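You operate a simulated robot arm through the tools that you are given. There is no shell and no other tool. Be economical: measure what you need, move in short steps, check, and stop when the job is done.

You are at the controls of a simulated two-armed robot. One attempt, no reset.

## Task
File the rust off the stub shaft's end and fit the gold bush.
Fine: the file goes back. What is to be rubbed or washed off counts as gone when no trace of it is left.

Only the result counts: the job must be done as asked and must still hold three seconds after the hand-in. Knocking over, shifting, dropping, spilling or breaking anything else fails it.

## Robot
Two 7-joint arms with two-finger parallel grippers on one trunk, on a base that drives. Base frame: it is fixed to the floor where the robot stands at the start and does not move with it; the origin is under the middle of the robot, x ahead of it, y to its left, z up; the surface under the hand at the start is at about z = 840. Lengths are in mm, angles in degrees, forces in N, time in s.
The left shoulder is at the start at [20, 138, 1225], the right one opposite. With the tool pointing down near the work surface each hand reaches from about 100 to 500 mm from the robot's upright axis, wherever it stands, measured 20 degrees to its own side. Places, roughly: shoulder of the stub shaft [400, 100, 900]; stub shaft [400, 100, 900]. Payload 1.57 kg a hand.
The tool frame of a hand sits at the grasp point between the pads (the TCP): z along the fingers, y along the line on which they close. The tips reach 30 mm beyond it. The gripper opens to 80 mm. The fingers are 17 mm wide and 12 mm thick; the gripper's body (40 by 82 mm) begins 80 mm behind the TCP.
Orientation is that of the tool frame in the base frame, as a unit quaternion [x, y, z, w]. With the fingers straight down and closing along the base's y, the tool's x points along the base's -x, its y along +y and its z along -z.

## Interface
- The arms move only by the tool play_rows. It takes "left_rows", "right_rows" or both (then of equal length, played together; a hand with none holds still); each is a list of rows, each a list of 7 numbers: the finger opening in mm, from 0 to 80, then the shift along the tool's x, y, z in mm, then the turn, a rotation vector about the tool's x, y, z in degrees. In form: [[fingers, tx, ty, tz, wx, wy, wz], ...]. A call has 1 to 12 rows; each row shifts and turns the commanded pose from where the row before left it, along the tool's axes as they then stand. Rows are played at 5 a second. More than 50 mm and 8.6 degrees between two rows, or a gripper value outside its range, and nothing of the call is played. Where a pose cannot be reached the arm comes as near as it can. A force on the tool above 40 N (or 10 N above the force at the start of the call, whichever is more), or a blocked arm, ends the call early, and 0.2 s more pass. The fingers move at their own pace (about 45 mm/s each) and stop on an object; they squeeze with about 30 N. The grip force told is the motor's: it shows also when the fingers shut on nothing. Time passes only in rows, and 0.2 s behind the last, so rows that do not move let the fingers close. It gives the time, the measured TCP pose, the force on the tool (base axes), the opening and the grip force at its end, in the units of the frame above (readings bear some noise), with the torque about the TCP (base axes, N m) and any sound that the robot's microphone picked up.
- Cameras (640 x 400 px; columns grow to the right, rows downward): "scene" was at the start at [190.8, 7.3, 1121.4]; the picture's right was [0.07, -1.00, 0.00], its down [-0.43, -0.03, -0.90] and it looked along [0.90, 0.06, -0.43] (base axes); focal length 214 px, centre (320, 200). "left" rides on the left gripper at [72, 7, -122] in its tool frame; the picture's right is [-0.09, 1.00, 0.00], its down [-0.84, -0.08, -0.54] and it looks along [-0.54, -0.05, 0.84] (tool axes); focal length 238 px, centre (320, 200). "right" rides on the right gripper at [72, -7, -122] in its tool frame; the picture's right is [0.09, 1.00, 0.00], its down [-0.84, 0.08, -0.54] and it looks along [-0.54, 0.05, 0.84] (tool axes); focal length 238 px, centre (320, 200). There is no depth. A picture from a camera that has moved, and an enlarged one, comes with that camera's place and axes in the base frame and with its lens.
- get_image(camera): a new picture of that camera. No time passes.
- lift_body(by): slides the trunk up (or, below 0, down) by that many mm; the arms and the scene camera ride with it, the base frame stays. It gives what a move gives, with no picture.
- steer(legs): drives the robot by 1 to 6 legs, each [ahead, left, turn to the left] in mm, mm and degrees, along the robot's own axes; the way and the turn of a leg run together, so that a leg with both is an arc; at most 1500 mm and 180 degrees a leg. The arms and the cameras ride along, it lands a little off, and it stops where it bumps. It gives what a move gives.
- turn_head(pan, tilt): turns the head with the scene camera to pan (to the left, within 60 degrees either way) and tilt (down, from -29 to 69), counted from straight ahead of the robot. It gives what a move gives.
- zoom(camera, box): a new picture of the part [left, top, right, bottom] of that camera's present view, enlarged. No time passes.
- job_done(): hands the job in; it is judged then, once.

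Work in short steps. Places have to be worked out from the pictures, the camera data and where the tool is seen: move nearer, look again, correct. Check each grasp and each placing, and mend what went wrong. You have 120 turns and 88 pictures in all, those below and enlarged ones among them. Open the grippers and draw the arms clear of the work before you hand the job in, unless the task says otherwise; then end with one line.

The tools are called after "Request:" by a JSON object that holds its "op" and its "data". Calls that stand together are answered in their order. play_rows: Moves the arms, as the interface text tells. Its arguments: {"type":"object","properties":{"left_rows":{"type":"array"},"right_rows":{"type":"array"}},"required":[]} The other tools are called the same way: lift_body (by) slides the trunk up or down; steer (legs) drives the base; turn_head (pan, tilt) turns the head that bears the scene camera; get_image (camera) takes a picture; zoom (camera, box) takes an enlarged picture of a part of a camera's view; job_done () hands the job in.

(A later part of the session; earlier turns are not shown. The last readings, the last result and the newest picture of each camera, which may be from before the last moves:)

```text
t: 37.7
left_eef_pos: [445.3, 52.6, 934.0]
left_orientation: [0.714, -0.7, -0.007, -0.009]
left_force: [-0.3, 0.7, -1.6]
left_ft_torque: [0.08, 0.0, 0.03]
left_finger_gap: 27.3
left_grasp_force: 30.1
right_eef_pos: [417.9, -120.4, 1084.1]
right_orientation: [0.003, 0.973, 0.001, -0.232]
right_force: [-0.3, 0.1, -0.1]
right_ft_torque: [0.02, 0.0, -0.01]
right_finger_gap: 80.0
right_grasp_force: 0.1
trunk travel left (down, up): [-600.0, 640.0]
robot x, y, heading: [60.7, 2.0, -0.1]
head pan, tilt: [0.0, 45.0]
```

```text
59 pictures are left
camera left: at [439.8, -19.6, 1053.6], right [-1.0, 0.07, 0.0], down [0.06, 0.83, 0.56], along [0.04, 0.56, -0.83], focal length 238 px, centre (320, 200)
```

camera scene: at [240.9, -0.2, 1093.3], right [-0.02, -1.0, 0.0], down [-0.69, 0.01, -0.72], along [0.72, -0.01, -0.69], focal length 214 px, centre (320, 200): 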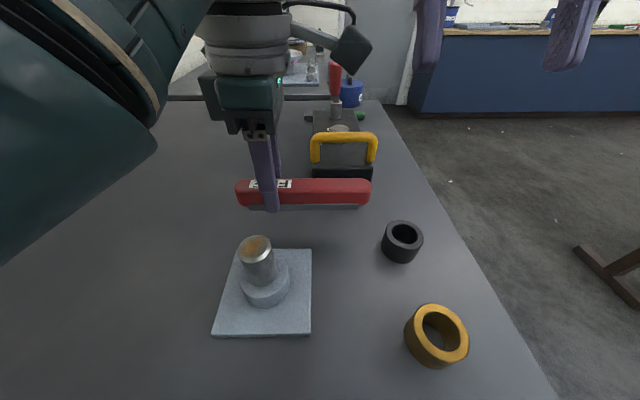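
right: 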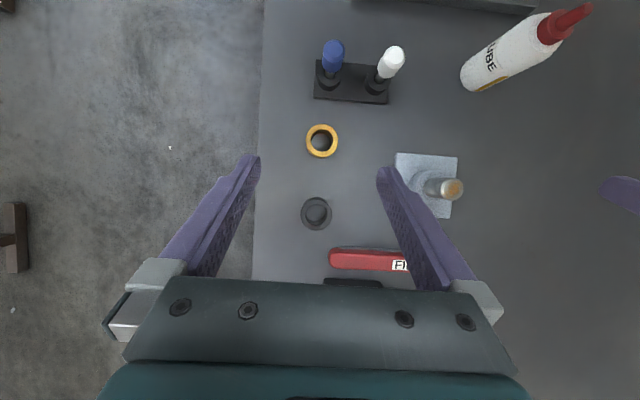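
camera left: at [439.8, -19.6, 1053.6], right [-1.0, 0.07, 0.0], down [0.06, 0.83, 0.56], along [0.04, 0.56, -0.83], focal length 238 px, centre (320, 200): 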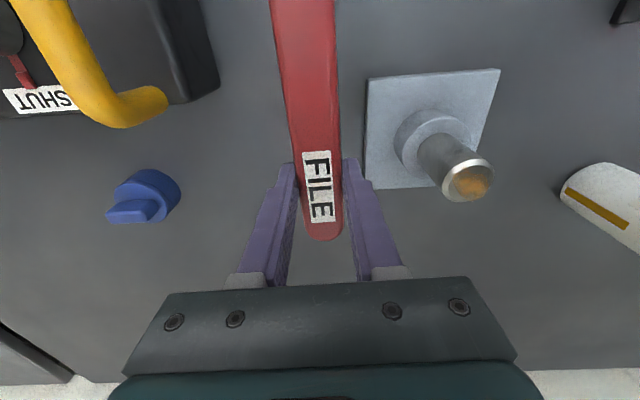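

Strange: the height dropped to 934 and moves were refused, and the head camera is turned about 1°. I look to the left to see whether the elbow is touching anything (e.g. the lube bottle).

Request:
{"op": "turn_head", "data": {"pan": 50, "tilt": 45}}

Request:
{"op": "get_image", "data": {"camera": "scene"}}

Request:
{"op": "get_image", "data": {"camera": "right"}}

```text
t: 38.9
left_eef_pos: [444.1, 54.4, 931.9]
left_orientation: [0.714, -0.7, -0.008, -0.008]
left_force: [-0.4, -0.3, -2.1]
left_ft_torque: [0.05, 0.02, -0.02]
left_finger_gap: 27.6
left_grasp_force: 30.1
right_eef_pos: [416.7, -119.4, 1083.7]
right_orientation: [0.002, 0.973, 0.0, -0.232]
right_force: [0.5, 0.1, 0.1]
right_ft_torque: [0.03, -0.01, 0.0]
right_finger_gap: 80.2
right_grasp_force: 0.1
trunk travel left (down, up): [-600.0, 640.0]
robot x, y, heading: [57.4, 0.3, -0.0]
head pan, tilt: [50.0, 45.0]
```

```text
58 pictures are left
camera scene: at [240.6, 1.1, 1092.8], right [0.0, -1.0, 0.0], down [-0.69, 0.0, -0.72], along [0.72, 0.0, -0.69], focal length 214 px, centre (320, 200)
```

scene: 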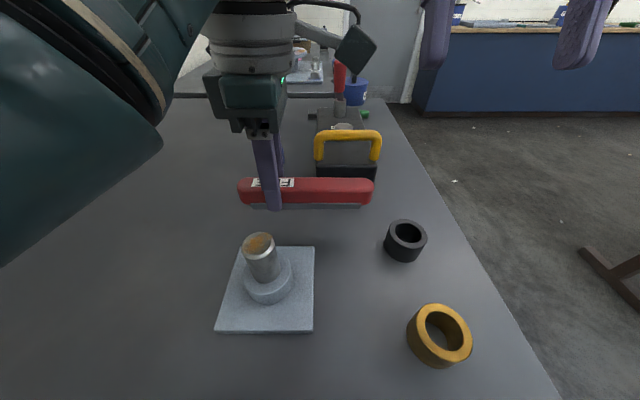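

```text
57 pictures are left
camera right: at [407.8, -127.2, 1225.8], right [-0.08, 1.0, 0.04], down [0.99, 0.07, 0.11], along [0.1, 0.05, -0.99], focal length 238 px, centre (320, 200)
```

right: 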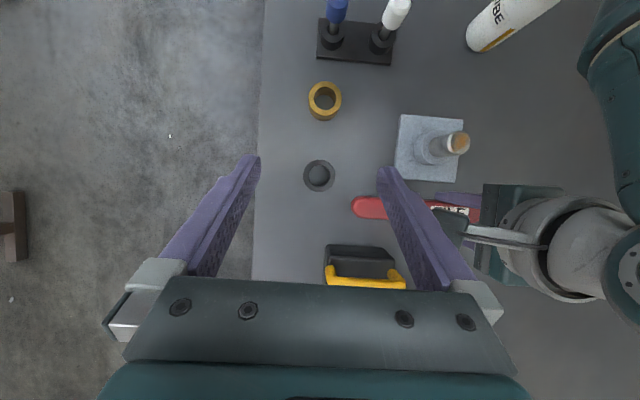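

The left upper arm is pressing against the head (the head did not even pan). I set the head back to 0 and extend the hand forward and up again; then I'll bring the file to the shaft by driving the base back instead.

Request:
{"op": "turn_head", "data": {"pan": 0, "tilt": 45}}

Request:
{"op": "play_rows", "data": {"left_rows": [[5, 0, -12, -10, 0, 0, 0], [5, 0, -12, -12, 0, 0, 0], [5, 0, -12, -12, 0, 0, 0], [5, 0, 0, -12, 0, 0, 0], [5, 0, 0, 0, 0, 0, 0]]}}

Request:
{"op": "get_image", "data": {"camera": "scene"}}

```text
t: 40.1
left_eef_pos: [445.6, 54.4, 931.9]
left_orientation: [0.714, -0.7, -0.007, -0.009]
left_force: [-1.0, -0.4, -2.0]
left_ft_torque: [0.09, 0.01, 0.03]
left_finger_gap: 27.6
left_grasp_force: 30.5
right_eef_pos: [416.9, -120.9, 1085.9]
right_orientation: [0.002, 0.973, 0.0, -0.231]
right_force: [0.5, -0.3, 0.8]
right_ft_torque: [0.01, 0.01, 0.0]
right_finger_gap: 79.7
right_grasp_force: 0.0
trunk travel left (down, up): [-600.0, 640.0]
robot x, y, heading: [60.2, 2.7, -0.0]
head pan, tilt: [0.0, 45.0]
```

```text
t: 41.3
left_eef_pos: [479.3, 43.1, 982.8]
left_orientation: [0.708, -0.707, 0.001, -0.001]
left_force: [-0.6, 0.3, -2.0]
left_ft_torque: [0.05, -0.01, 0.02]
left_finger_gap: 27.6
left_grasp_force: 29.8
right_eef_pos: [418.3, -119.9, 1084.3]
right_orientation: [0.003, 0.973, 0.001, -0.232]
right_force: [0.9, -0.2, 0.3]
right_ft_torque: [-0.01, -0.01, -0.03]
right_finger_gap: 79.7
right_grasp_force: 0.0
trunk travel left (down, up): [-600.0, 640.0]
robot x, y, heading: [64.5, 2.6, -0.1]
head pan, tilt: [0.0, 45.0]
```

```text
56 pictures are left
camera scene: at [241.4, -2.8, 1094.5], right [-0.05, -1.0, 0.0], down [-0.68, 0.03, -0.73], along [0.73, -0.04, -0.68], focal length 214 px, centre (320, 200)
```

scene: 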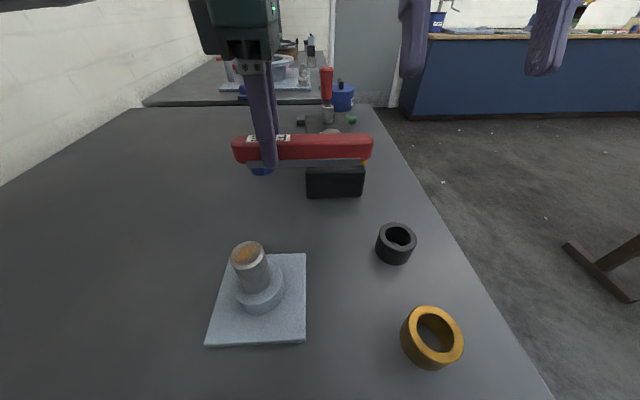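

The arm is free of the head now and the file is still level. I drive the base back 60 mm and right 80 mm so the shaft lies to the left arm's natural side.

Request:
{"op": "steer", "data": {"legs": [[-60, 0, 0], [0, -80, 0]]}}

Request:
{"op": "play_rows", "data": {"left_rows": [[5, -25, 0, 0, 0, 0, 0], [5, -25, 0, 0, 0, 0, 0], [5, -25, 0, 0, 0, 0, 0], [5, -25, 5, 0, 0, 0, 0], [5, 0, 0, 0, 0, 0, 0]]}}

Request:
{"op": "get_image", "data": {"camera": "scene"}}

```text
t: 42.9
left_eef_pos: [419.0, -36.5, 982.1]
left_orientation: [0.708, -0.706, 0.0, -0.001]
left_force: [-0.2, 0.1, -1.4]
left_ft_torque: [0.07, -0.02, 0.0]
left_finger_gap: 27.4
left_grasp_force: 30.3
right_eef_pos: [358.8, -199.1, 1084.9]
right_orientation: [0.002, 0.973, 0.001, -0.231]
right_force: [-0.2, 0.4, 0.2]
right_ft_torque: [-0.02, 0.01, 0.0]
right_finger_gap: 80.1
right_grasp_force: 0.0
trunk travel left (down, up): [-600.0, 640.0]
robot x, y, heading: [-1.2, -77.1, 0.1]
head pan, tilt: [0.0, 45.0]
```

```text
t: 44.1
left_eef_pos: [422.1, 63.9, 976.5]
left_orientation: [0.708, -0.706, -0.001, 0.0]
left_force: [0.2, -0.6, -1.9]
left_ft_torque: [0.06, -0.03, -0.01]
left_finger_gap: 27.4
left_grasp_force: 30.1
left hand out of reach, approached as far as the arm can: row 2, 4
right_eef_pos: [359.2, -199.5, 1084.2]
right_orientation: [0.003, 0.973, 0.001, -0.232]
right_force: [0.2, -0.1, 0.3]
right_ft_torque: [0.02, 0.0, -0.02]
right_finger_gap: 79.9
right_grasp_force: 0.0
trunk travel left (down, up): [-600.0, 640.0]
robot x, y, heading: [0.0, -81.0, 0.2]
head pan, tilt: [0.0, 45.0]
```

```text
55 pictures are left
camera scene: at [181.8, -84.5, 1093.8], right [-0.08, -1.0, 0.0], down [-0.68, 0.05, -0.73], along [0.73, -0.06, -0.68], focal length 214 px, centre (320, 200)
```

scene: 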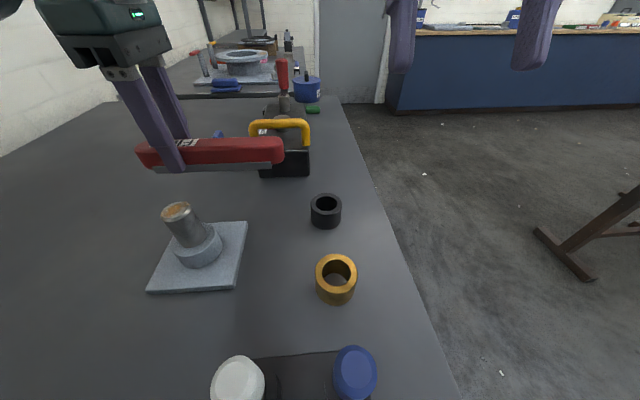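

It arrived at (422, 64, 976). I raise a little and pull the file in toward the shaft in small steps.

Request:
{"op": "play_rows", "data": {"left_rows": [[5, 0, 0, -15, 0, 0, 0], [5, 0, 10, 0, 0, 0, 0], [5, 0, 10, 0, 0, 0, 0], [5, 0, 10, 0, 0, 0, 0], [5, 0, 0, 0, 0, 0, 0]]}}

```text
t: 45.3
left_eef_pos: [421.2, 70.2, 975.3]
left_orientation: [0.71, -0.704, -0.001, -0.002]
left_force: [0.0, -0.3, -2.4]
left_ft_torque: [0.04, -0.01, 0.01]
left_finger_gap: 27.5
left_grasp_force: 30.0
left hand out of reach, approached as far as the arm can: row 1, 2, 3, 4
right_eef_pos: [358.3, -199.2, 1084.9]
right_orientation: [0.003, 0.973, 0.0, -0.232]
right_force: [-0.1, 0.6, 0.3]
right_ft_torque: [-0.01, -0.03, -0.02]
right_finger_gap: 80.0
right_grasp_force: 0.1
trunk travel left (down, up): [-600.0, 640.0]
robot x, y, heading: [1.9, -79.2, -0.2]
head pan, tilt: [0.0, 45.0]
```

Wrist limits block pulling in at this yaw, so I drive the base back instead, in two short legs.

Request:
{"op": "steer", "data": {"legs": [[-30, 0, 0]]}}

Request:
{"op": "play_rows", "data": {"left_rows": [[5, 4, 0, 0, 0, 0, 0], [5, 0, 0, 0, 0, 0, 0]]}}

```text
t: 46.1
left_eef_pos: [391.5, 71.4, 974.5]
left_orientation: [0.71, -0.704, -0.002, -0.002]
left_force: [-0.1, 1.0, -3.0]
left_ft_torque: [0.08, -0.01, 0.0]
left_finger_gap: 27.4
left_grasp_force: 30.1
right_eef_pos: [328.2, -199.6, 1084.7]
right_orientation: [0.003, 0.973, 0.001, -0.232]
right_force: [0.3, 0.2, -0.4]
right_ft_torque: [-0.01, 0.04, 0.0]
right_finger_gap: 80.0
right_grasp_force: 0.0
trunk travel left (down, up): [-600.0, 640.0]
robot x, y, heading: [-25.8, -77.9, -0.1]
head pan, tilt: [0.0, 45.0]
```

```text
t: 46.7
left_eef_pos: [391.5, 71.0, 975.9]
left_orientation: [0.713, -0.701, -0.003, -0.005]
left_force: [-0.4, -1.3, -2.2]
left_ft_torque: [0.09, 0.02, -0.03]
left_finger_gap: 27.6
left_grasp_force: 30.0
right_eef_pos: [328.5, -199.5, 1084.8]
right_orientation: [0.002, 0.973, 0.001, -0.231]
right_force: [-0.2, -0.5, -0.1]
right_ft_torque: [0.0, 0.0, -0.01]
right_finger_gap: 79.8
right_grasp_force: 0.0
trunk travel left (down, up): [-600.0, 640.0]
robot x, y, heading: [-25.5, -79.2, -0.2]
head pan, tilt: [0.0, 45.0]
```

The arm sits at a wrist limit; I relieve it by yawing 40° back toward neutral (the file can work at any yaw).

Request:
{"op": "play_rows", "data": {"left_rows": [[5, 0, 0, 0, 0, 0, 8], [5, 0, 0, 0, 0, 0, 8], [5, 0, 0, 0, 0, 0, 8], [5, 0, 0, 0, 0, 0, 8], [5, 0, 0, 0, 0, 0, 8], [5, 0, 0, -10, 0, 0, 0], [5, 0, 0, 0, 0, 0, 0]]}}

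Request:
{"op": "get_image", "data": {"camera": "scene"}}

```text
t: 48.3
left_eef_pos: [396.1, 69.1, 983.3]
left_orientation: [-0.427, 0.904, 0.004, 0.001]
left_force: [-0.2, 0.2, -2.1]
left_ft_torque: [0.05, -0.03, -0.02]
left_finger_gap: 27.4
left_grasp_force: 30.0
left hand out of reach, approached as far as the arm can: row 6
right_eef_pos: [329.3, -197.8, 1084.8]
right_orientation: [0.003, 0.973, 0.002, -0.232]
right_force: [0.1, -0.4, 0.0]
right_ft_torque: [0.0, 0.01, -0.02]
right_finger_gap: 80.2
right_grasp_force: 0.1
trunk travel left (down, up): [-600.0, 640.0]
robot x, y, heading: [-30.7, -79.4, 0.0]
head pan, tilt: [0.0, 45.0]
```

```text
54 pictures are left
camera scene: at [153.2, -83.0, 1096.3], right [-0.06, -1.0, 0.0], down [-0.66, 0.04, -0.75], along [0.75, -0.05, -0.66], focal length 214 px, centre (320, 200)
```

scene: 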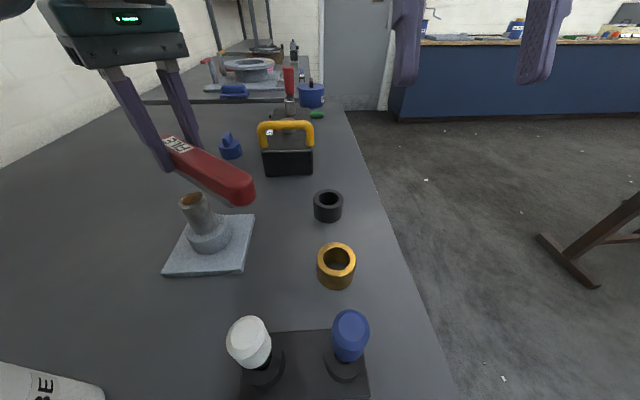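

The head is still being nudged by the left upper arm. I pan the head right, out of its way, and then retry moving.

Request:
{"op": "turn_head", "data": {"pan": -30, "tilt": 45}}

Request:
{"op": "play_rows", "data": {"left_rows": [[5, 0, 0, -5, 0, 0, 0], [5, 0, 0, -5, 0, 0, 0], [5, 0, 0, 0, 0, 0, 8], [5, 0, 0, 0, 0, 0, 0]]}}

Request:
{"op": "get_image", "data": {"camera": "scene"}}

Request:
{"op": "get_image", "data": {"camera": "right"}}

```text
t: 49.3
left_eef_pos: [395.3, 68.3, 984.5]
left_orientation: [-0.427, 0.904, 0.002, 0.001]
left_force: [0.3, 0.0, -2.0]
left_ft_torque: [0.07, -0.05, -0.04]
left_finger_gap: 27.3
left_grasp_force: 29.8
right_eef_pos: [328.9, -200.2, 1084.5]
right_orientation: [0.002, 0.973, 0.001, -0.232]
right_force: [-0.4, -0.5, -0.1]
right_ft_torque: [0.01, 0.0, -0.01]
right_finger_gap: 80.0
right_grasp_force: 0.0
trunk travel left (down, up): [-600.0, 640.0]
robot x, y, heading: [-29.7, -80.8, -0.4]
head pan, tilt: [-30.0, 45.0]
```

```text
t: 50.3
left_eef_pos: [400.4, 68.2, 991.9]
left_orientation: [-0.362, 0.932, 0.002, 0.001]
left_force: [-0.1, -0.3, -2.7]
left_ft_torque: [0.06, -0.06, 0.01]
left_finger_gap: 27.2
left_grasp_force: 29.7
left hand out of reach, approached as far as the arm can: row 2
right_eef_pos: [329.0, -200.1, 1084.9]
right_orientation: [0.003, 0.973, 0.0, -0.232]
right_force: [-0.6, -0.2, -0.3]
right_ft_torque: [-0.01, -0.01, -0.02]
right_finger_gap: 80.0
right_grasp_force: 0.0
trunk travel left (down, up): [-600.0, 640.0]
robot x, y, heading: [-24.4, -78.2, -0.1]
head pan, tilt: [-30.0, 45.0]
```

```text
53 pictures are left
camera scene: at [139.9, -118.6, 1091.3], right [-0.5, -0.87, 0.0], down [-0.61, 0.35, -0.71], along [0.61, -0.35, -0.71], focal length 214 px, centre (320, 200)
```

scene: 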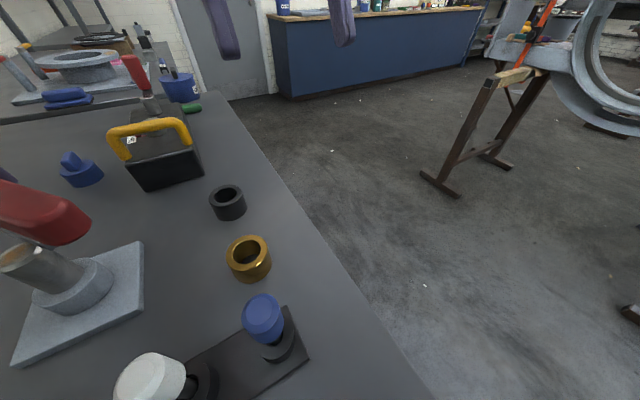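

```text
52 pictures are left
camera right: at [318.7, -206.2, 1225.8], right [-0.08, 1.0, 0.04], down [0.99, 0.07, 0.11], along [0.1, 0.05, -0.99], focal length 238 px, centre (320, 200)
```

right: 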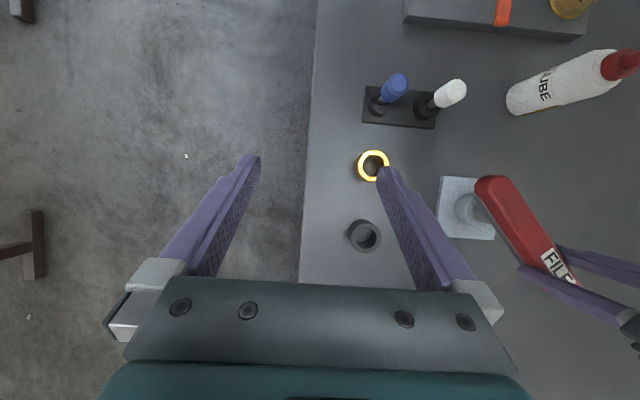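

Still limited; I continue yawing to neutral (the file then points back toward the robot, above the shaft) and see whether the arm frees up.

Request:
{"op": "play_rows", "data": {"left_rows": [[5, 0, 0, 0, 0, 0, 8], [5, 0, 0, 0, 0, 0, 8], [5, 0, 0, 0, 0, 0, 8], [5, 0, 0, 0, 0, 0, 8], [5, 0, 0, 0, 0, 0, 8], [5, 0, 0, -10, 0, 0, 0], [5, 10, 0, 0, 0, 0, 0], [5, 10, 0, 0, 0, 0, 0], [5, 0, 0, 0, 0, 0, 0]]}}

```text
t: 52.3
left_eef_pos: [398.9, 70.7, 992.2]
left_orientation: [-0.023, 1.0, 0.002, 0.0]
left_force: [-0.9, 0.3, -2.1]
left_ft_torque: [0.0, -0.06, -0.01]
left_finger_gap: 27.6
left_grasp_force: 29.9
left hand out of reach, approached as far as the arm can: row 6, 7, 8
right_eef_pos: [328.1, -199.9, 1085.9]
right_orientation: [0.003, 0.973, 0.001, -0.232]
right_force: [0.5, 0.3, -0.3]
right_ft_torque: [0.0, -0.02, -0.01]
right_finger_gap: 79.7
right_grasp_force: 0.1
trunk travel left (down, up): [-600.0, 640.0]
robot x, y, heading: [-27.3, -78.7, -0.0]
head pan, tilt: [-30.0, 45.0]
```

The arm only balks at pulling inward, so I extend it 25 mm forward (free range) and drive the base back about 60 mm; the file then lies over the shaft with room to stroke.

Request:
{"op": "play_rows", "data": {"left_rows": [[5, -12, 0, 0, 0, 0, 0], [5, -13, 0, 0, 0, 0, 0], [5, 0, 0, 0, 0, 0, 0]]}}

Request:
{"op": "steer", "data": {"legs": [[-60, 0, 0]]}}

Request:
{"op": "turn_head", "data": {"pan": -10, "tilt": 40}}

Request:
{"op": "get_image", "data": {"camera": "scene"}}

Request:
{"op": "get_image", "data": {"camera": "right"}}

```text
t: 53.1
left_eef_pos: [424.2, 72.0, 991.1]
left_orientation: [-0.022, 1.0, 0.003, 0.0]
left_force: [0.1, 0.6, -1.1]
left_ft_torque: [-0.03, -0.06, -0.02]
left_finger_gap: 27.4
left_grasp_force: 30.6
right_eef_pos: [329.2, -199.3, 1085.0]
right_orientation: [0.002, 0.973, 0.0, -0.232]
right_force: [-0.6, -0.6, -0.5]
right_ft_torque: [0.03, -0.01, -0.01]
right_finger_gap: 79.9
right_grasp_force: 0.1
trunk travel left (down, up): [-600.0, 640.0]
robot x, y, heading: [-29.2, -78.8, 0.0]
head pan, tilt: [-30.0, 45.0]
```

```text
t: 54.0
left_eef_pos: [364.3, 73.3, 992.3]
left_orientation: [-0.022, 1.0, 0.003, 0.001]
left_force: [-0.8, -0.7, -2.3]
left_ft_torque: [0.03, -0.1, -0.01]
left_finger_gap: 27.5
left_grasp_force: 30.1
right_eef_pos: [269.0, -198.3, 1085.8]
right_orientation: [0.003, 0.973, 0.002, -0.231]
right_force: [0.3, 0.2, 0.0]
right_ft_torque: [-0.03, -0.01, -0.01]
right_finger_gap: 80.1
right_grasp_force: 0.2
trunk travel left (down, up): [-600.0, 640.0]
robot x, y, heading: [-91.9, -79.2, 0.2]
head pan, tilt: [-30.0, 45.0]
```

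```text
t: 54.9
left_eef_pos: [365.6, 71.8, 992.1]
left_orientation: [-0.022, 1.0, 0.003, -0.001]
left_force: [-0.6, 0.3, -1.6]
left_ft_torque: [-0.02, -0.07, 0.01]
left_finger_gap: 27.6
left_grasp_force: 30.1
right_eef_pos: [269.4, -199.7, 1084.2]
right_orientation: [0.002, 0.973, 0.001, -0.231]
right_force: [-0.8, 0.2, -0.2]
right_ft_torque: [0.03, 0.03, 0.05]
right_finger_gap: 80.1
right_grasp_force: 0.1
trunk travel left (down, up): [-600.0, 640.0]
robot x, y, heading: [-87.7, -78.6, -0.0]
head pan, tilt: [-10.0, 40.0]
```

```text
51 pictures are left
camera scene: at [93.8, -92.8, 1098.5], right [-0.17, -0.98, 0.0], down [-0.63, 0.11, -0.77], along [0.75, -0.13, -0.64], focal length 214 px, centre (320, 200)
```

scene: 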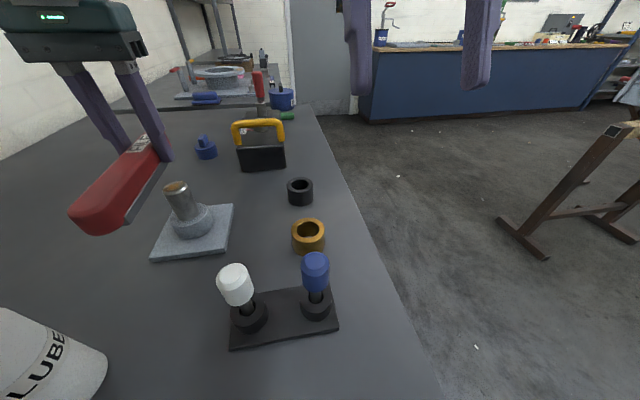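

```text
50 pictures are left
camera right: at [259.3, -206.4, 1225.7], right [-0.08, 1.0, 0.04], down [0.99, 0.07, 0.11], along [0.1, 0.05, -0.99], focal length 238 px, centre (320, 200)
```

right: 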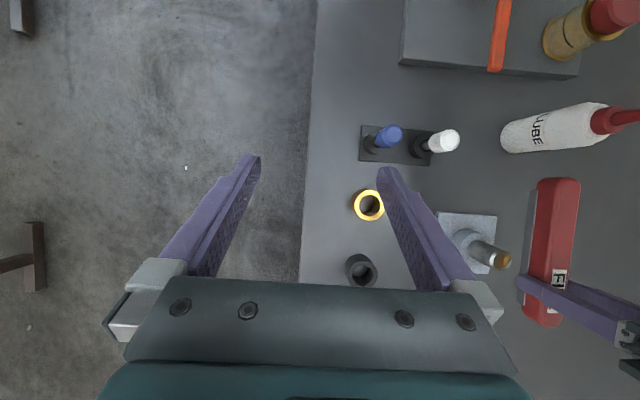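

The shaft is confirmed at (354, 59). I move the file over it and lower to just above the end face.

Request:
{"op": "play_rows", "data": {"left_rows": [[5, 0, -7, 0, 0, 0, 0], [5, 0, -7, 0, 0, 0, 0], [5, 0, 0, 10, 0, 0, 0], [5, 0, 0, 10, 0, 0, 0], [5, 0, 0, 3, 0, 0, 0], [5, 0, 0, 0, 0, 0, 0]]}}

Request:
{"op": "zoom", "data": {"camera": "scene", "box": [40, 100, 280, 250]}}

```text
t: 56.3
left_eef_pos: [363.7, 59.4, 968.2]
left_orientation: [-0.022, 1.0, 0.003, 0.0]
left_force: [0.1, 0.2, -1.5]
left_ft_torque: [-0.02, -0.07, 0.0]
left_finger_gap: 27.4
left_grasp_force: 29.6
right_eef_pos: [270.1, -199.1, 1084.6]
right_orientation: [0.003, 0.973, 0.001, -0.232]
right_force: [1.0, 0.9, -0.4]
right_ft_torque: [0.0, -0.05, 0.03]
right_finger_gap: 80.2
right_grasp_force: 0.0
trunk travel left (down, up): [-600.0, 640.0]
robot x, y, heading: [-86.9, -78.6, 0.2]
head pan, tilt: [-10.0, 40.0]
```

```text
2.67 times, centred on (160, 175) of scene
camera zoom: at [93.8, -92.8, 1098.5], right [-0.17, -0.98, 0.0], down [-0.63, 0.11, -0.77], along [0.75, -0.13, -0.64], focal length 572 px, centre (747, 267)
```

zoom: 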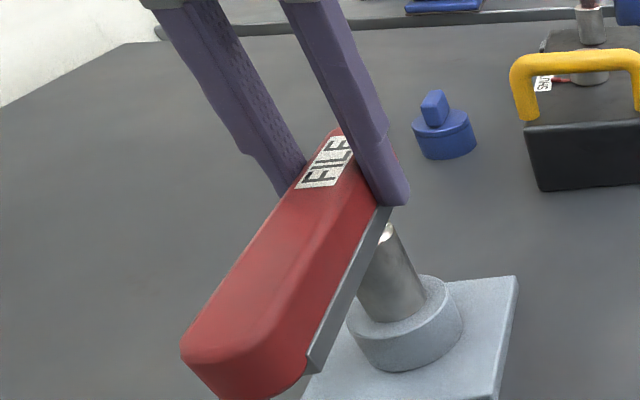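

File is right over the shaft with a few mm gap. I feel down in 1 mm steps.

Request:
{"op": "play_rows", "data": {"left_rows": [[5, 0, 0, 1, 0, 0, 0], [5, 0, 0, 1, 0, 0, 0], [5, 0, 0, 1, 0, 0, 0], [5, 0, 0, 1, 0, 0, 0], [5, 0, 0, 1, 0, 0, 0], [5, 0, 0, 0, 0, 0, 0]]}}

```text
t: 57.7
left_eef_pos: [365.9, 58.1, 965.3]
left_orientation: [-0.021, 1.0, 0.002, 0.001]
left_force: [-7.9, -1.9, 22.2]
left_ft_torque: [-0.17, 0.58, 0.02]
left_finger_gap: 27.6
left_grasp_force: 29.3
right_eef_pos: [269.9, -199.8, 1085.8]
right_orientation: [0.003, 0.973, 0.001, -0.232]
right_force: [0.2, 0.2, 0.4]
right_ft_torque: [-0.02, -0.01, 0.02]
right_finger_gap: 79.9
right_grasp_force: 0.1
trunk travel left (down, up): [-600.0, 640.0]
robot x, y, heading: [-89.2, -75.4, -0.1]
head pan, tilt: [-10.0, 40.0]
```

Contact at z≈966, about 22 N. I ease off ~1 mm and make strokes along the file's length, with sideways steps to cover the whole face.

Request:
{"op": "play_rows", "data": {"left_rows": [[5, 0, 0, -1.2, 0, 0, 0], [5, -8, 0, 0, 0, 0, 0], [5, -8, 0, 0, 0, 0, 0], [5, 8, 3, 0, 0, 0, 0], [5, 8, 0, 0, 0, 0, 0], [5, 8, 0, 0, 0, 0, 0], [5, -8, 3, 0, 0, 0, 0], [5, -8, 0, 0, 0, 0, 0], [5, -8, 0, 0, 0, 0, 0], [5, 8, -3, 0, 0, 0, 0], [5, 8, -3, 0, 0, 0, 0], [5, 0, 0, 0, 0, 0, 0]]}}

```text
t: 60.3
left_eef_pos: [367.2, 58.4, 965.0]
left_orientation: [-0.022, 1.0, 0.002, 0.002]
left_force: [1.4, 0.1, 3.8]
left_ft_torque: [-0.02, -0.13, 0.01]
left_finger_gap: 27.3
left_grasp_force: 30.2
right_eef_pos: [270.5, -198.3, 1085.2]
right_orientation: [0.003, 0.973, 0.0, -0.231]
right_force: [-0.2, 0.0, 0.2]
right_ft_torque: [-0.01, 0.02, 0.0]
right_finger_gap: 79.9
right_grasp_force: 0.0
trunk travel left (down, up): [-600.0, 640.0]
robot x, y, heading: [-86.7, -77.7, 0.0]
head pan, tilt: [-10.0, 40.0]
```

Contact continues lightly (about 5 N). I press a touch more and sweep the other side of the face too.

Request:
{"op": "play_rows", "data": {"left_rows": [[5, 0, 0, 0.7, 0, 0, 0], [5, -8, -4, 0, 0, 0, 0], [5, 8, 0, 0, 0, 0, 0], [5, 8, -4, 0, 0, 0, 0], [5, 8, 0, 0, 0, 0, 0], [5, -8, 4, 0, 0, 0, 0], [5, -8, 4, 0, 0, 0, 0], [5, -8, 4, 0, 0, 0, 0], [5, 8, 4, 0, 0, 0, 0], [5, 8, 0, 0, 0, 0, 0], [5, 0, -8, 0, 0, 0, 0], [5, 0, 0, -5, 0, 0, 0]]}}

Request:
{"op": "play_rows", "data": {"left_rows": [[5, 0, 10, -15, 0, 0, 0], [5, 0, 15, -10, 0, 0, 0], [5, 0, 20, 0, 0, 0, 0], [5, 0, 0, 0, 0, 0, 0]]}}

Request:
{"op": "zoom", "data": {"camera": "scene", "box": [140, 160, 260, 235]}}

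Request:
{"op": "zoom", "data": {"camera": "right", "box": [420, 200, 580, 300]}}

```text
t: 62.9
left_eef_pos: [357.2, 57.2, 967.2]
left_orientation: [-0.021, 1.0, 0.003, -0.001]
left_force: [0.5, 0.4, -2.6]
left_ft_torque: [-0.01, -0.06, 0.0]
left_finger_gap: 27.4
left_grasp_force: 30.0
right_eef_pos: [269.1, -199.7, 1084.5]
right_orientation: [0.003, 0.973, 0.001, -0.231]
right_force: [0.9, 0.0, -1.1]
right_ft_torque: [0.01, 0.0, 0.0]
right_finger_gap: 80.0
right_grasp_force: 0.1
trunk travel left (down, up): [-600.0, 640.0]
robot x, y, heading: [-89.3, -78.0, 0.3]
head pan, tilt: [-10.0, 40.0]
```

```text
t: 63.9
left_eef_pos: [355.2, 102.8, 995.6]
left_orientation: [-0.022, 1.0, 0.003, 0.001]
left_force: [-0.4, 0.0, -1.6]
left_ft_torque: [-0.01, -0.06, 0.03]
left_finger_gap: 27.5
left_grasp_force: 30.2
right_eef_pos: [269.9, -200.2, 1084.1]
right_orientation: [0.002, 0.973, 0.0, -0.232]
right_force: [-0.9, 0.6, 0.6]
right_ft_torque: [0.0, -0.02, 0.03]
right_finger_gap: 79.9
right_grasp_force: 0.2
trunk travel left (down, up): [-600.0, 640.0]
robot x, y, heading: [-88.3, -76.7, 0.0]
head pan, tilt: [-10.0, 40.0]
```

```text
5.33 times, centred on (200, 198) of scene
camera zoom: at [93.8, -92.8, 1098.5], right [-0.17, -0.98, 0.0], down [-0.63, 0.11, -0.77], along [0.75, -0.13, -0.64], focal length 1144 px, centre (960, 213)
```

zoom: 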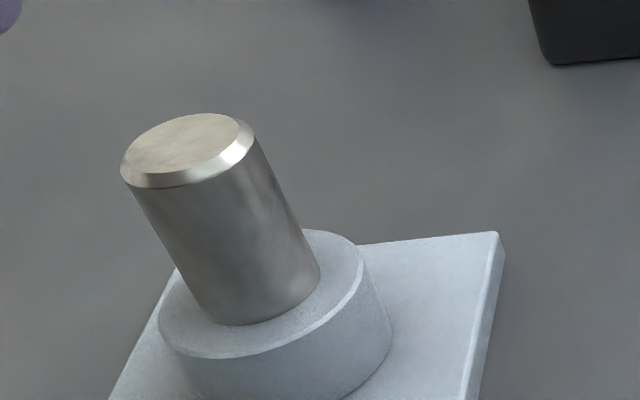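

```text
4.00 times, centred on (500, 250) of right
camera zoom: at [259.3, -206.4, 1225.8], right [-0.08, 1.0, 0.04], down [0.99, 0.07, 0.11], along [0.1, 0.05, -0.99], focal length 953 px, centre (-400, 0)
```

zoom: 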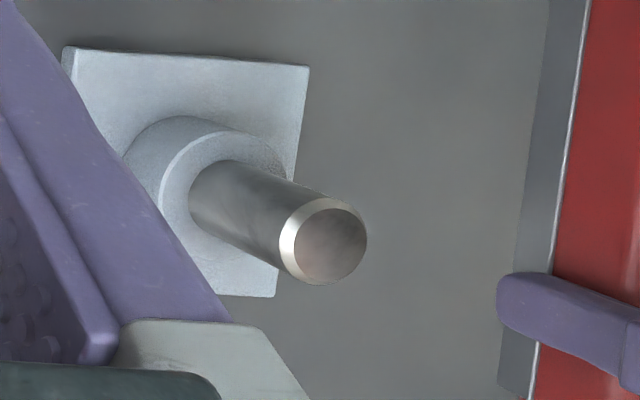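

Mostly clean, but a faint brownish tint may remain. I look even closer.

Request:
{"op": "zoom", "data": {"camera": "scene", "box": [158, 178, 192, 199]}}

Request:
{"op": "zoom", "data": {"camera": "right", "box": [484, 244, 516, 264]}}

```text
16.00 times, centred on (175, 188) of scene
camera zoom: at [93.8, -92.8, 1098.5], right [-0.17, -0.98, 0.0], down [-0.63, 0.11, -0.77], along [0.75, -0.13, -0.64], focal length 3432 px, centre (2640, 384)
```

zoom: 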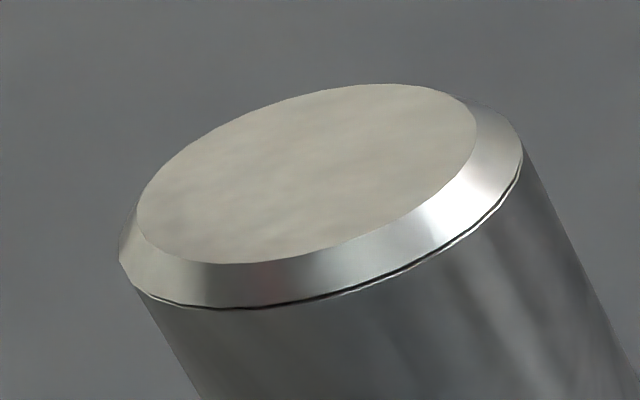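

```text
16.00 times, centred on (500, 254) of right
camera zoom: at [259.3, -206.4, 1225.8], right [-0.08, 1.0, 0.04], down [0.99, 0.07, 0.11], along [0.1, 0.05, -0.99], focal length 3814 px, centre (-2560, -664)
```

zoom: 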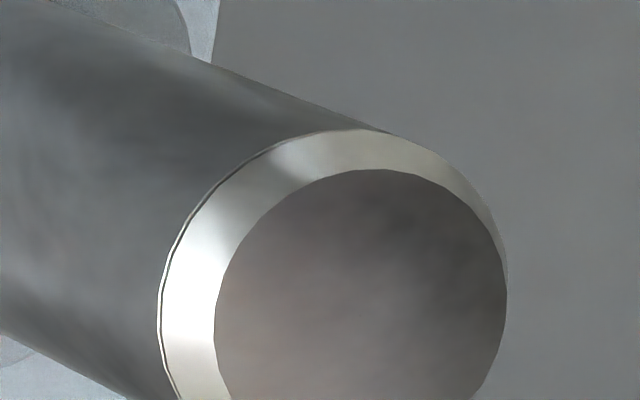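

The end face is uniformly clean metal. Now I take the file home: drive ahead 135 mm at this height, then yaw back to -90°.

Request:
{"op": "steer", "data": {"legs": [[135, 0, 0]]}}

Request:
{"op": "play_rows", "data": {"left_rows": [[5, 0, 0, 0, 0, 0, -8], [5, 0, 0, 0, 0, 0, -8], [5, 0, 0, 0, 0, 0, -8], [5, 0, 0, 0, 0, 0, -8], [5, 0, 0, 0, 0, 0, -8], [5, 0, 0, 0, 0, 0, -8], [5, 0, 0, 0, 0, 0, -8], [5, 0, 0, 0, 0, 0, -8], [5, 0, 0, 0, 0, 0, -8], [5, 0, 0, 0, 0, 0, -8], [5, 0, 0, 0, 0, 0, -7.5], [5, 0, 0, 0, 0, 0, 0]]}}

```text
t: 65.2
left_eef_pos: [488.9, 102.4, 994.4]
left_orientation: [-0.021, 1.0, 0.002, 0.001]
left_force: [-0.7, -0.3, -2.2]
left_ft_torque: [0.02, -0.04, 0.01]
left_finger_gap: 27.8
left_grasp_force: 29.5
right_eef_pos: [403.8, -198.8, 1084.5]
right_orientation: [0.004, 0.973, 0.001, -0.233]
right_force: [0.1, 0.2, 0.1]
right_ft_torque: [-0.02, -0.03, 0.01]
right_finger_gap: 80.0
right_grasp_force: 0.0
trunk travel left (down, up): [-600.0, 640.0]
robot x, y, heading: [41.2, -81.1, 0.2]
head pan, tilt: [-10.0, 40.0]
```

```text
t: 67.8
left_eef_pos: [489.2, 101.9, 995.0]
left_orientation: [0.707, -0.707, -0.002, -0.002]
left_force: [0.3, 0.7, -2.6]
left_ft_torque: [0.09, 0.0, -0.03]
left_finger_gap: 27.8
left_grasp_force: 30.0
right_eef_pos: [403.4, -198.2, 1084.8]
right_orientation: [0.004, 0.973, 0.001, -0.232]
right_force: [0.1, -0.9, -0.3]
right_ft_torque: [0.0, 0.0, 0.01]
right_finger_gap: 80.1
right_grasp_force: 0.0
trunk travel left (down, up): [-600.0, 640.0]
robot x, y, heading: [45.5, -74.7, -0.3]
head pan, tilt: [-10.0, 40.0]
```

Yaw restored exactly. I shift to above the home spot (482, 35).

Request:
{"op": "play_rows", "data": {"left_rows": [[5, 17, 0, 0, 0, 0, 0], [5, 17, 0, 0, 0, 0, 0], [5, 17, 3, 0, 0, 0, 0], [5, 16, 4, 0, 0, 0, 0], [5, 0, 0, 0, 0, 0, 0]]}}

Request:
{"op": "get_image", "data": {"camera": "scene"}}

```text
t: 69.0
left_eef_pos: [481.4, 35.6, 995.0]
left_orientation: [-0.707, 0.707, 0.002, 0.002]
left_force: [1.1, -0.1, -2.1]
left_ft_torque: [0.06, 0.0, -0.01]
left_finger_gap: 27.5
left_grasp_force: 30.3
right_eef_pos: [403.4, -200.1, 1084.8]
right_orientation: [0.003, 0.973, 0.0, -0.232]
right_force: [-0.1, 0.0, 0.0]
right_ft_torque: [0.0, -0.01, 0.02]
right_finger_gap: 80.3
right_grasp_force: 0.1
trunk travel left (down, up): [-600.0, 640.0]
robot x, y, heading: [45.3, -77.6, -0.0]
head pan, tilt: [-10.0, 40.0]
```

```text
44 pictures are left
camera scene: at [228.1, -92.9, 1098.5], right [-0.17, -0.98, 0.0], down [-0.63, 0.11, -0.77], along [0.75, -0.13, -0.64], focal length 214 px, centre (320, 200)
```

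scene: 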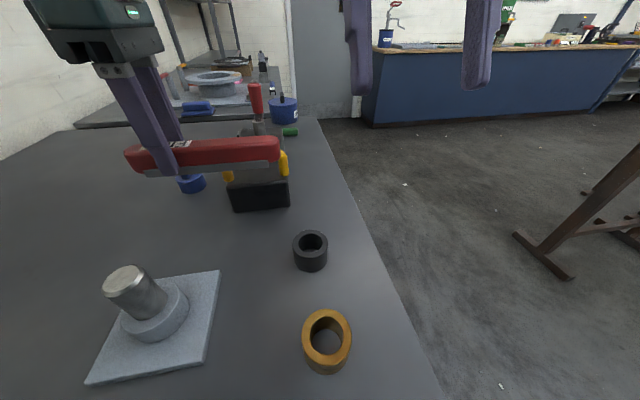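

Over home. I lower in steps to just above the bench, then feel the last few mm.

Request:
{"op": "play_rows", "data": {"left_rows": [[5, 0, -0.7, 25, 0, 0, 0], [5, 0, 0, 25, 0, 0, 0], [5, 0, 0, 25, 0, 0, 0], [5, 0, 0, 25, 0, 0, 0], [5, 0, 0, 13, 0, 0, 0], [5, 0, 0, 2, 0, 0, 0], [5, 0, 0, 0, 0, 0, 0]]}}

Request:
{"op": "get_image", "data": {"camera": "left"}}

Request:
{"op": "turn_head", "data": {"pan": 0, "tilt": 40}}

Request:
{"op": "zoom", "data": {"camera": "scene", "box": [140, 130, 340, 255]}}

```text
t: 70.6
left_eef_pos: [481.9, 36.4, 878.8]
left_orientation: [-0.707, 0.707, 0.002, 0.002]
left_force: [0.3, 0.0, -2.2]
left_ft_torque: [0.05, 0.03, 0.02]
left_finger_gap: 27.6
left_grasp_force: 30.3
right_eef_pos: [403.1, -199.2, 1084.9]
right_orientation: [0.004, 0.973, 0.002, -0.232]
right_force: [-0.3, 0.1, 0.7]
right_ft_torque: [0.0, 0.0, 0.04]
right_finger_gap: 79.8
right_grasp_force: 0.1
trunk travel left (down, up): [-600.0, 640.0]
robot x, y, heading: [42.8, -80.9, -0.1]
head pan, tilt: [-10.0, 40.0]
```

```text
43 pictures are left
camera left: at [475.9, -34.9, 1000.5], right [-1.0, 0.09, 0.0], down [0.08, 0.83, 0.55], along [0.05, 0.54, -0.84], focal length 238 px, centre (320, 200)
```

left: 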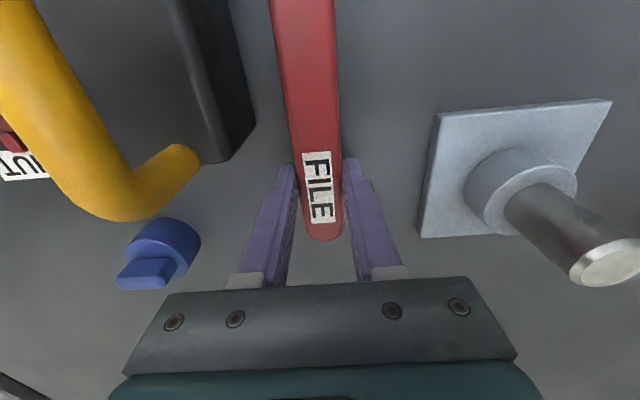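

```text
t: 71.3
left_eef_pos: [483.0, 35.8, 878.7]
left_orientation: [-0.707, 0.708, 0.003, 0.002]
left_force: [-0.6, 0.0, -2.6]
left_ft_torque: [0.1, 0.02, 0.01]
left_finger_gap: 27.6
left_grasp_force: 29.6
right_eef_pos: [403.9, -200.2, 1084.6]
right_orientation: [0.004, 0.973, 0.001, -0.231]
right_force: [-0.7, -0.1, 0.5]
right_ft_torque: [-0.02, 0.01, -0.01]
right_finger_gap: 80.1
right_grasp_force: 0.1
trunk travel left (down, up): [-600.0, 640.0]
robot x, y, heading: [45.4, -79.5, 0.1]
head pan, tilt: [0.0, 40.0]
```

```text
3.20 times, centred on (240, 192) of scene
camera zoom: at [229.4, -78.2, 1098.5], right [0.0, -1.0, 0.0], down [-0.64, 0.0, -0.77], along [0.77, 0.0, -0.64], focal length 686 px, centre (576, 224)
```

zoom: 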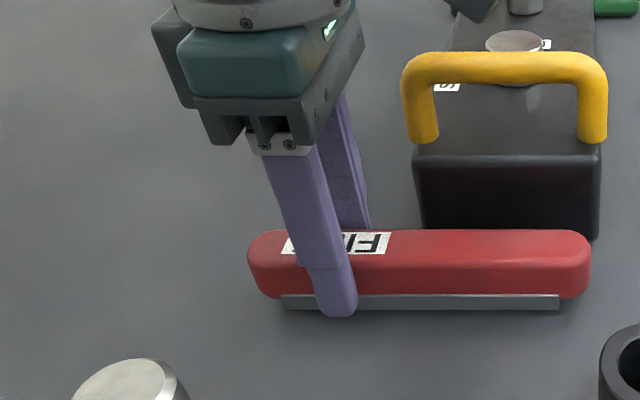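

Level and positioned as before. I set it down with 1 mm steps.

Request:
{"op": "play_rows", "data": {"left_rows": [[5, 0, 0, 1, 0, 0, 0], [5, 0, 0, 1, 0, 0, 0], [5, 0, 0, 1, 0, 0, 0], [5, 0, 0, 0, 0, 0, 0]]}}

```text
t: 72.3
left_eef_pos: [482.7, 35.8, 877.2]
left_orientation: [-0.706, 0.708, 0.002, 0.001]
left_force: [-0.6, -0.6, -2.8]
left_ft_torque: [0.07, -0.01, 0.01]
left_finger_gap: 27.5
left_grasp_force: 30.3
right_eef_pos: [404.1, -199.2, 1085.2]
right_orientation: [0.003, 0.973, 0.001, -0.232]
right_force: [-0.5, -0.7, 0.2]
right_ft_torque: [0.0, -0.04, 0.0]
right_finger_gap: 79.9
right_grasp_force: 0.1
trunk travel left (down, up): [-600.0, 640.0]
robot x, y, heading: [45.7, -83.9, -0.2]
head pan, tilt: [0.0, 40.0]
```

Request:
{"op": "play_rows", "data": {"left_rows": [[5, 0, 0, 1, 0, 0, 0], [5, 0, 0, 1, 0, 0, 0], [5, 0, 0, 0, 0, 0, 0]]}}

```text
t: 73.1
left_eef_pos: [482.7, 36.7, 875.4]
left_orientation: [-0.707, 0.708, 0.0, 0.002]
left_force: [-3.9, 0.4, 9.2]
left_ft_torque: [-0.76, 0.16, -0.21]
left_finger_gap: 27.7
left_grasp_force: 29.7
right_eef_pos: [403.0, -199.2, 1085.6]
right_orientation: [0.003, 0.973, 0.002, -0.231]
right_force: [0.5, -0.5, 0.6]
right_ft_torque: [-0.01, 0.0, 0.02]
right_finger_gap: 79.9
right_grasp_force: 0.1
trunk travel left (down, up): [-600.0, 640.0]
robot x, y, heading: [41.2, -80.9, -0.2]
head pan, tilt: [0.0, 40.0]
```

It is resting on the bench. I open the fingers and rise straight up.

Request:
{"op": "play_rows", "data": {"left_rows": [[5, 0, 0, -0.7, 0, 0, 0], [45, 0, 0, 0, 0, 0, 0], [50, 0, 0, 0, 0, 0, 0], [50, 0, 0, -15, 0, 0, 0], [50, 0, 0, -30, 0, 0, 0], [50, 0, 0, -35, 0, 0, 0], [50, 0, 0, -35, 0, 0, 0], [50, 0, 0, 0, 0, 0, 0]]}}

Request:
{"op": "get_image", "data": {"camera": "left"}}

Request:
{"op": "get_image", "data": {"camera": "scene"}}

```text
t: 74.9
left_eef_pos: [482.1, 35.9, 989.2]
left_orientation: [-0.707, 0.707, 0.002, 0.002]
left_force: [0.5, 0.9, -0.6]
left_ft_torque: [0.04, -0.03, -0.02]
left_finger_gap: 50.1
left_grasp_force: 0.1
right_eef_pos: [403.4, -200.2, 1084.8]
right_orientation: [0.003, 0.973, 0.0, -0.232]
right_force: [-0.1, -0.6, 0.4]
right_ft_torque: [0.04, 0.05, 0.01]
right_finger_gap: 80.1
right_grasp_force: 0.1
trunk travel left (down, up): [-600.0, 640.0]
robot x, y, heading: [44.7, -78.7, -0.3]
head pan, tilt: [0.0, 40.0]
```

```text
41 pictures are left
camera left: at [475.3, -34.5, 1111.0], right [-1.0, 0.09, 0.0], down [0.08, 0.83, 0.55], along [0.05, 0.54, -0.84], focal length 238 px, centre (320, 200)
```

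left: 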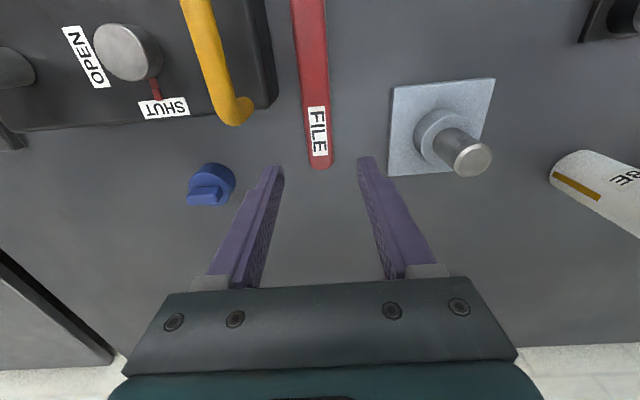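

```text
40 pictures are left
camera scene: at [230.5, -80.3, 1100.9], right [-0.03, -1.0, 0.0], down [-0.62, 0.02, -0.78], along [0.78, -0.02, -0.62], focal length 214 px, centre (320, 200)
```

scene: 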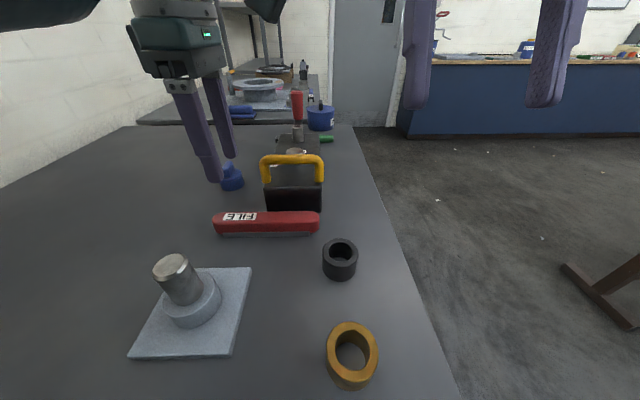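

The file is back at its original spot (left end y≈84, x≈483). I now raise the left hand and move it left, out of the way.

Request:
{"op": "play_rows", "data": {"left_rows": [[50, -20, 0, -20, 0, 0, 4], [50, -20, 0, -20, 0, 0, 8], [50, -20, 0, -20, 0, 0, 8], [50, -20, 0, -20, 0, 0, 8], [50, -20, 0, -20, 0, 0, 8], [50, 0, 0, -20, 0, 0, 8], [50, 0, 0, 0, 0, 0, 8], [50, 0, 0, 0, 0, 0, 8], [50, 0, 0, 0, 0, 0, 8], [50, 0, 0, 0, 0, 0, 8], [50, 0, 0, 0, 0, 0, 8]]}}

Request:
{"op": "get_image", "data": {"camera": "scene"}}

```text
t: 77.3
left_eef_pos: [507.9, 131.2, 1110.5]
left_orientation: [-0.051, 0.999, 0.002, 0.001]
left_force: [-0.1, -0.8, -0.4]
left_ft_torque: [-0.02, -0.01, 0.02]
left_finger_gap: 50.1
left_grasp_force: 0.0
left hand out of reach, approached as far as the arm can: row 2
right_eef_pos: [403.5, -199.2, 1085.8]
right_orientation: [0.004, 0.973, 0.002, -0.232]
right_force: [-0.3, -0.9, -0.1]
right_ft_torque: [-0.01, 0.02, -0.02]
right_finger_gap: 79.9
right_grasp_force: 0.0
trunk travel left (down, up): [-600.0, 640.0]
robot x, y, heading: [44.3, -77.8, -0.1]
head pan, tilt: [0.0, 40.0]
```

```text
39 pictures are left
camera scene: at [229.5, -78.1, 1098.6], right [0.0, -1.0, 0.0], down [-0.64, 0.0, -0.77], along [0.77, 0.0, -0.64], focal length 214 px, centre (320, 200)
```

scene: 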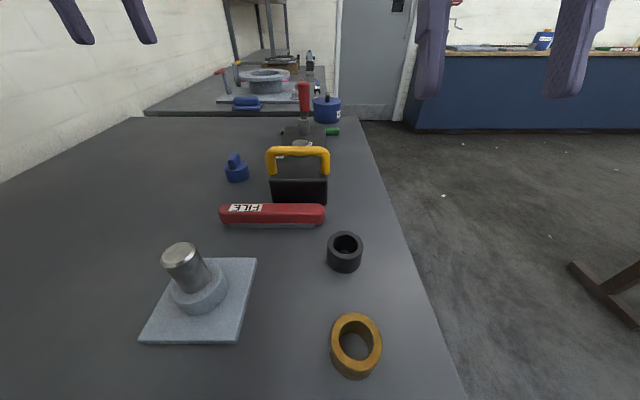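

The left arm is clear and the head is free again. I drive back 65 and left 109 mm to bring bush and shaft into the right arm's comfortable range, then straighten the right tool.

Request:
{"op": "steer", "data": {"legs": [[-65, 0, 0], [0, 109, 0]]}}

Request:
{"op": "play_rows", "data": {"right_rows": [[80, 0, 0, 0, 0, -6.7, 0], [80, 0, 0, 0, 0, -6.7, 0], [80, 0, 0, 0, 0, -6.7, 0], [80, 0, 0, 0, 0, -6.6, 0], [80, 20, -10, 20, 0, 0, 0], [80, 20, -10, 20, 0, 0, 0], [80, 0, 0, 0, 0, 0, 0]]}}

Request:
{"op": "get_image", "data": {"camera": "right"}}

Request:
{"op": "get_image", "data": {"camera": "scene"}}

```text
t: 79.1
left_eef_pos: [444.7, 239.0, 1110.7]
left_orientation: [-0.051, 0.999, 0.003, 0.001]
left_force: [0.5, 0.5, -0.1]
left_ft_torque: [0.02, -0.02, 0.02]
left_finger_gap: 50.0
left_grasp_force: 0.0
right_eef_pos: [341.4, -90.1, 1084.4]
right_orientation: [0.003, 0.973, 0.001, -0.232]
right_force: [0.7, 0.0, 0.3]
right_ft_torque: [-0.02, 0.01, 0.01]
right_finger_gap: 80.2
right_grasp_force: 0.0
trunk travel left (down, up): [-600.0, 640.0]
robot x, y, heading: [-20.9, 28.7, 0.1]
head pan, tilt: [0.0, 40.0]
```

```text
t: 80.7
left_eef_pos: [445.5, 239.9, 1109.9]
left_orientation: [-0.051, 0.999, 0.003, 0.0]
left_force: [0.6, 0.4, 0.7]
left_ft_torque: [0.02, 0.0, 0.02]
left_finger_gap: 49.7
left_grasp_force: 0.1
right_eef_pos: [302.5, -111.3, 1046.1]
right_orientation: [0.003, 1.0, 0.001, 0.0]
right_force: [-0.1, 0.2, -0.1]
right_ft_torque: [0.03, -0.01, 0.01]
right_finger_gap: 80.1
right_grasp_force: 0.1
trunk travel left (down, up): [-600.0, 640.0]
robot x, y, heading: [-18.9, 29.6, 0.0]
head pan, tilt: [0.0, 40.0]
```

```text
38 pictures are left
camera right: at [228.4, -117.7, 1168.0], right [-0.08, 1.0, 0.0], down [0.84, 0.07, 0.54], along [0.54, 0.05, -0.84], focal length 238 px, centre (320, 200)
```

right: 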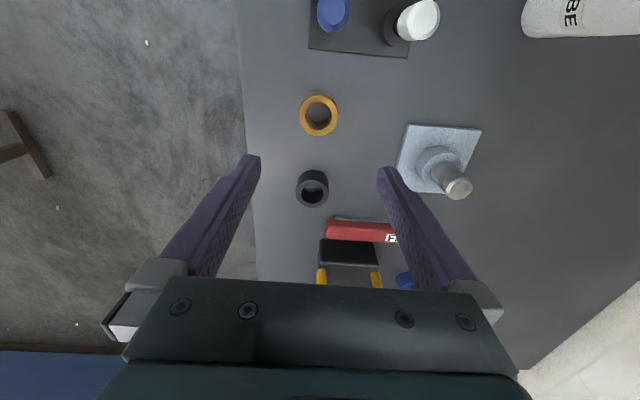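

```text
37 pictures are left
camera scene: at [166.8, 30.3, 1098.6], right [0.0, -1.0, 0.0], down [-0.64, 0.0, -0.77], along [0.77, 0.0, -0.64], focal length 214 px, centre (320, 200)
```

scene: 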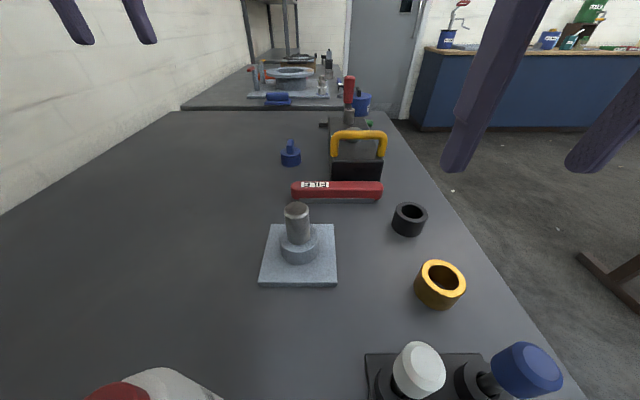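

The bush is at about (297, -111), top near z 870, about 50 mm across. I lower over it and re-check.

Request:
{"op": "play_rows", "data": {"right_rows": [[80, 5, 0, 30, 0, 0, 0], [80, 0, 0, 30, 0, 0, 0], [80, 0, 0, 30, 0, 0, 0], [80, 0, 0, 20, 0, 0, 0], [80, 0, 0, 0, 0, 0, 0]]}}

Request:
{"op": "get_image", "data": {"camera": "right"}}

Request:
{"op": "get_image", "data": {"camera": "scene"}}

```text
t: 81.9
left_eef_pos: [445.6, 240.3, 1110.2]
left_orientation: [-0.052, 0.999, 0.003, 0.0]
left_force: [-0.4, 0.2, 0.1]
left_ft_torque: [0.02, 0.0, -0.03]
left_finger_gap: 49.8
left_grasp_force: 0.0
right_eef_pos: [295.4, -110.5, 932.9]
right_orientation: [0.003, 1.0, 0.001, -0.001]
right_force: [0.3, -0.4, -0.3]
right_ft_torque: [0.04, -0.01, -0.04]
right_finger_gap: 79.9
right_grasp_force: 0.1
trunk travel left (down, up): [-600.0, 640.0]
robot x, y, heading: [-17.7, 28.4, -0.0]
head pan, tilt: [0.0, 40.0]
```

```text
36 pictures are left
camera right: at [223.3, -117.4, 1055.7], right [-0.09, 1.0, 0.0], down [0.84, 0.07, 0.54], along [0.54, 0.05, -0.84], focal length 238 px, centre (320, 200)
```

right: 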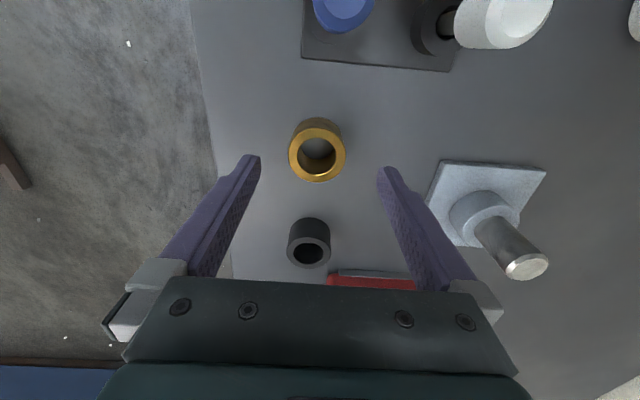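

```text
35 pictures are left
camera scene: at [166.8, 30.3, 1098.6], right [0.0, -1.0, 0.0], down [-0.64, 0.0, -0.77], along [0.77, 0.0, -0.64], focal length 214 px, centre (320, 200)
```

scene: 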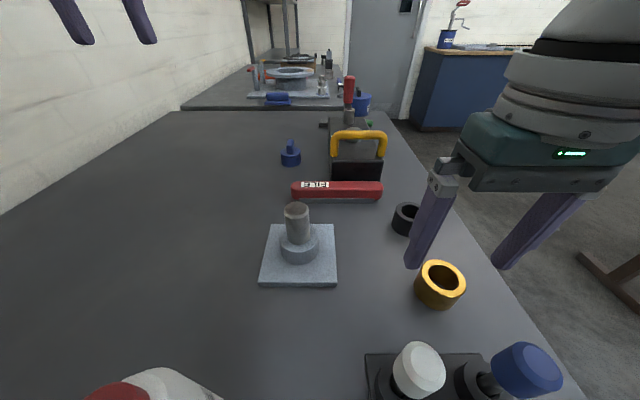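

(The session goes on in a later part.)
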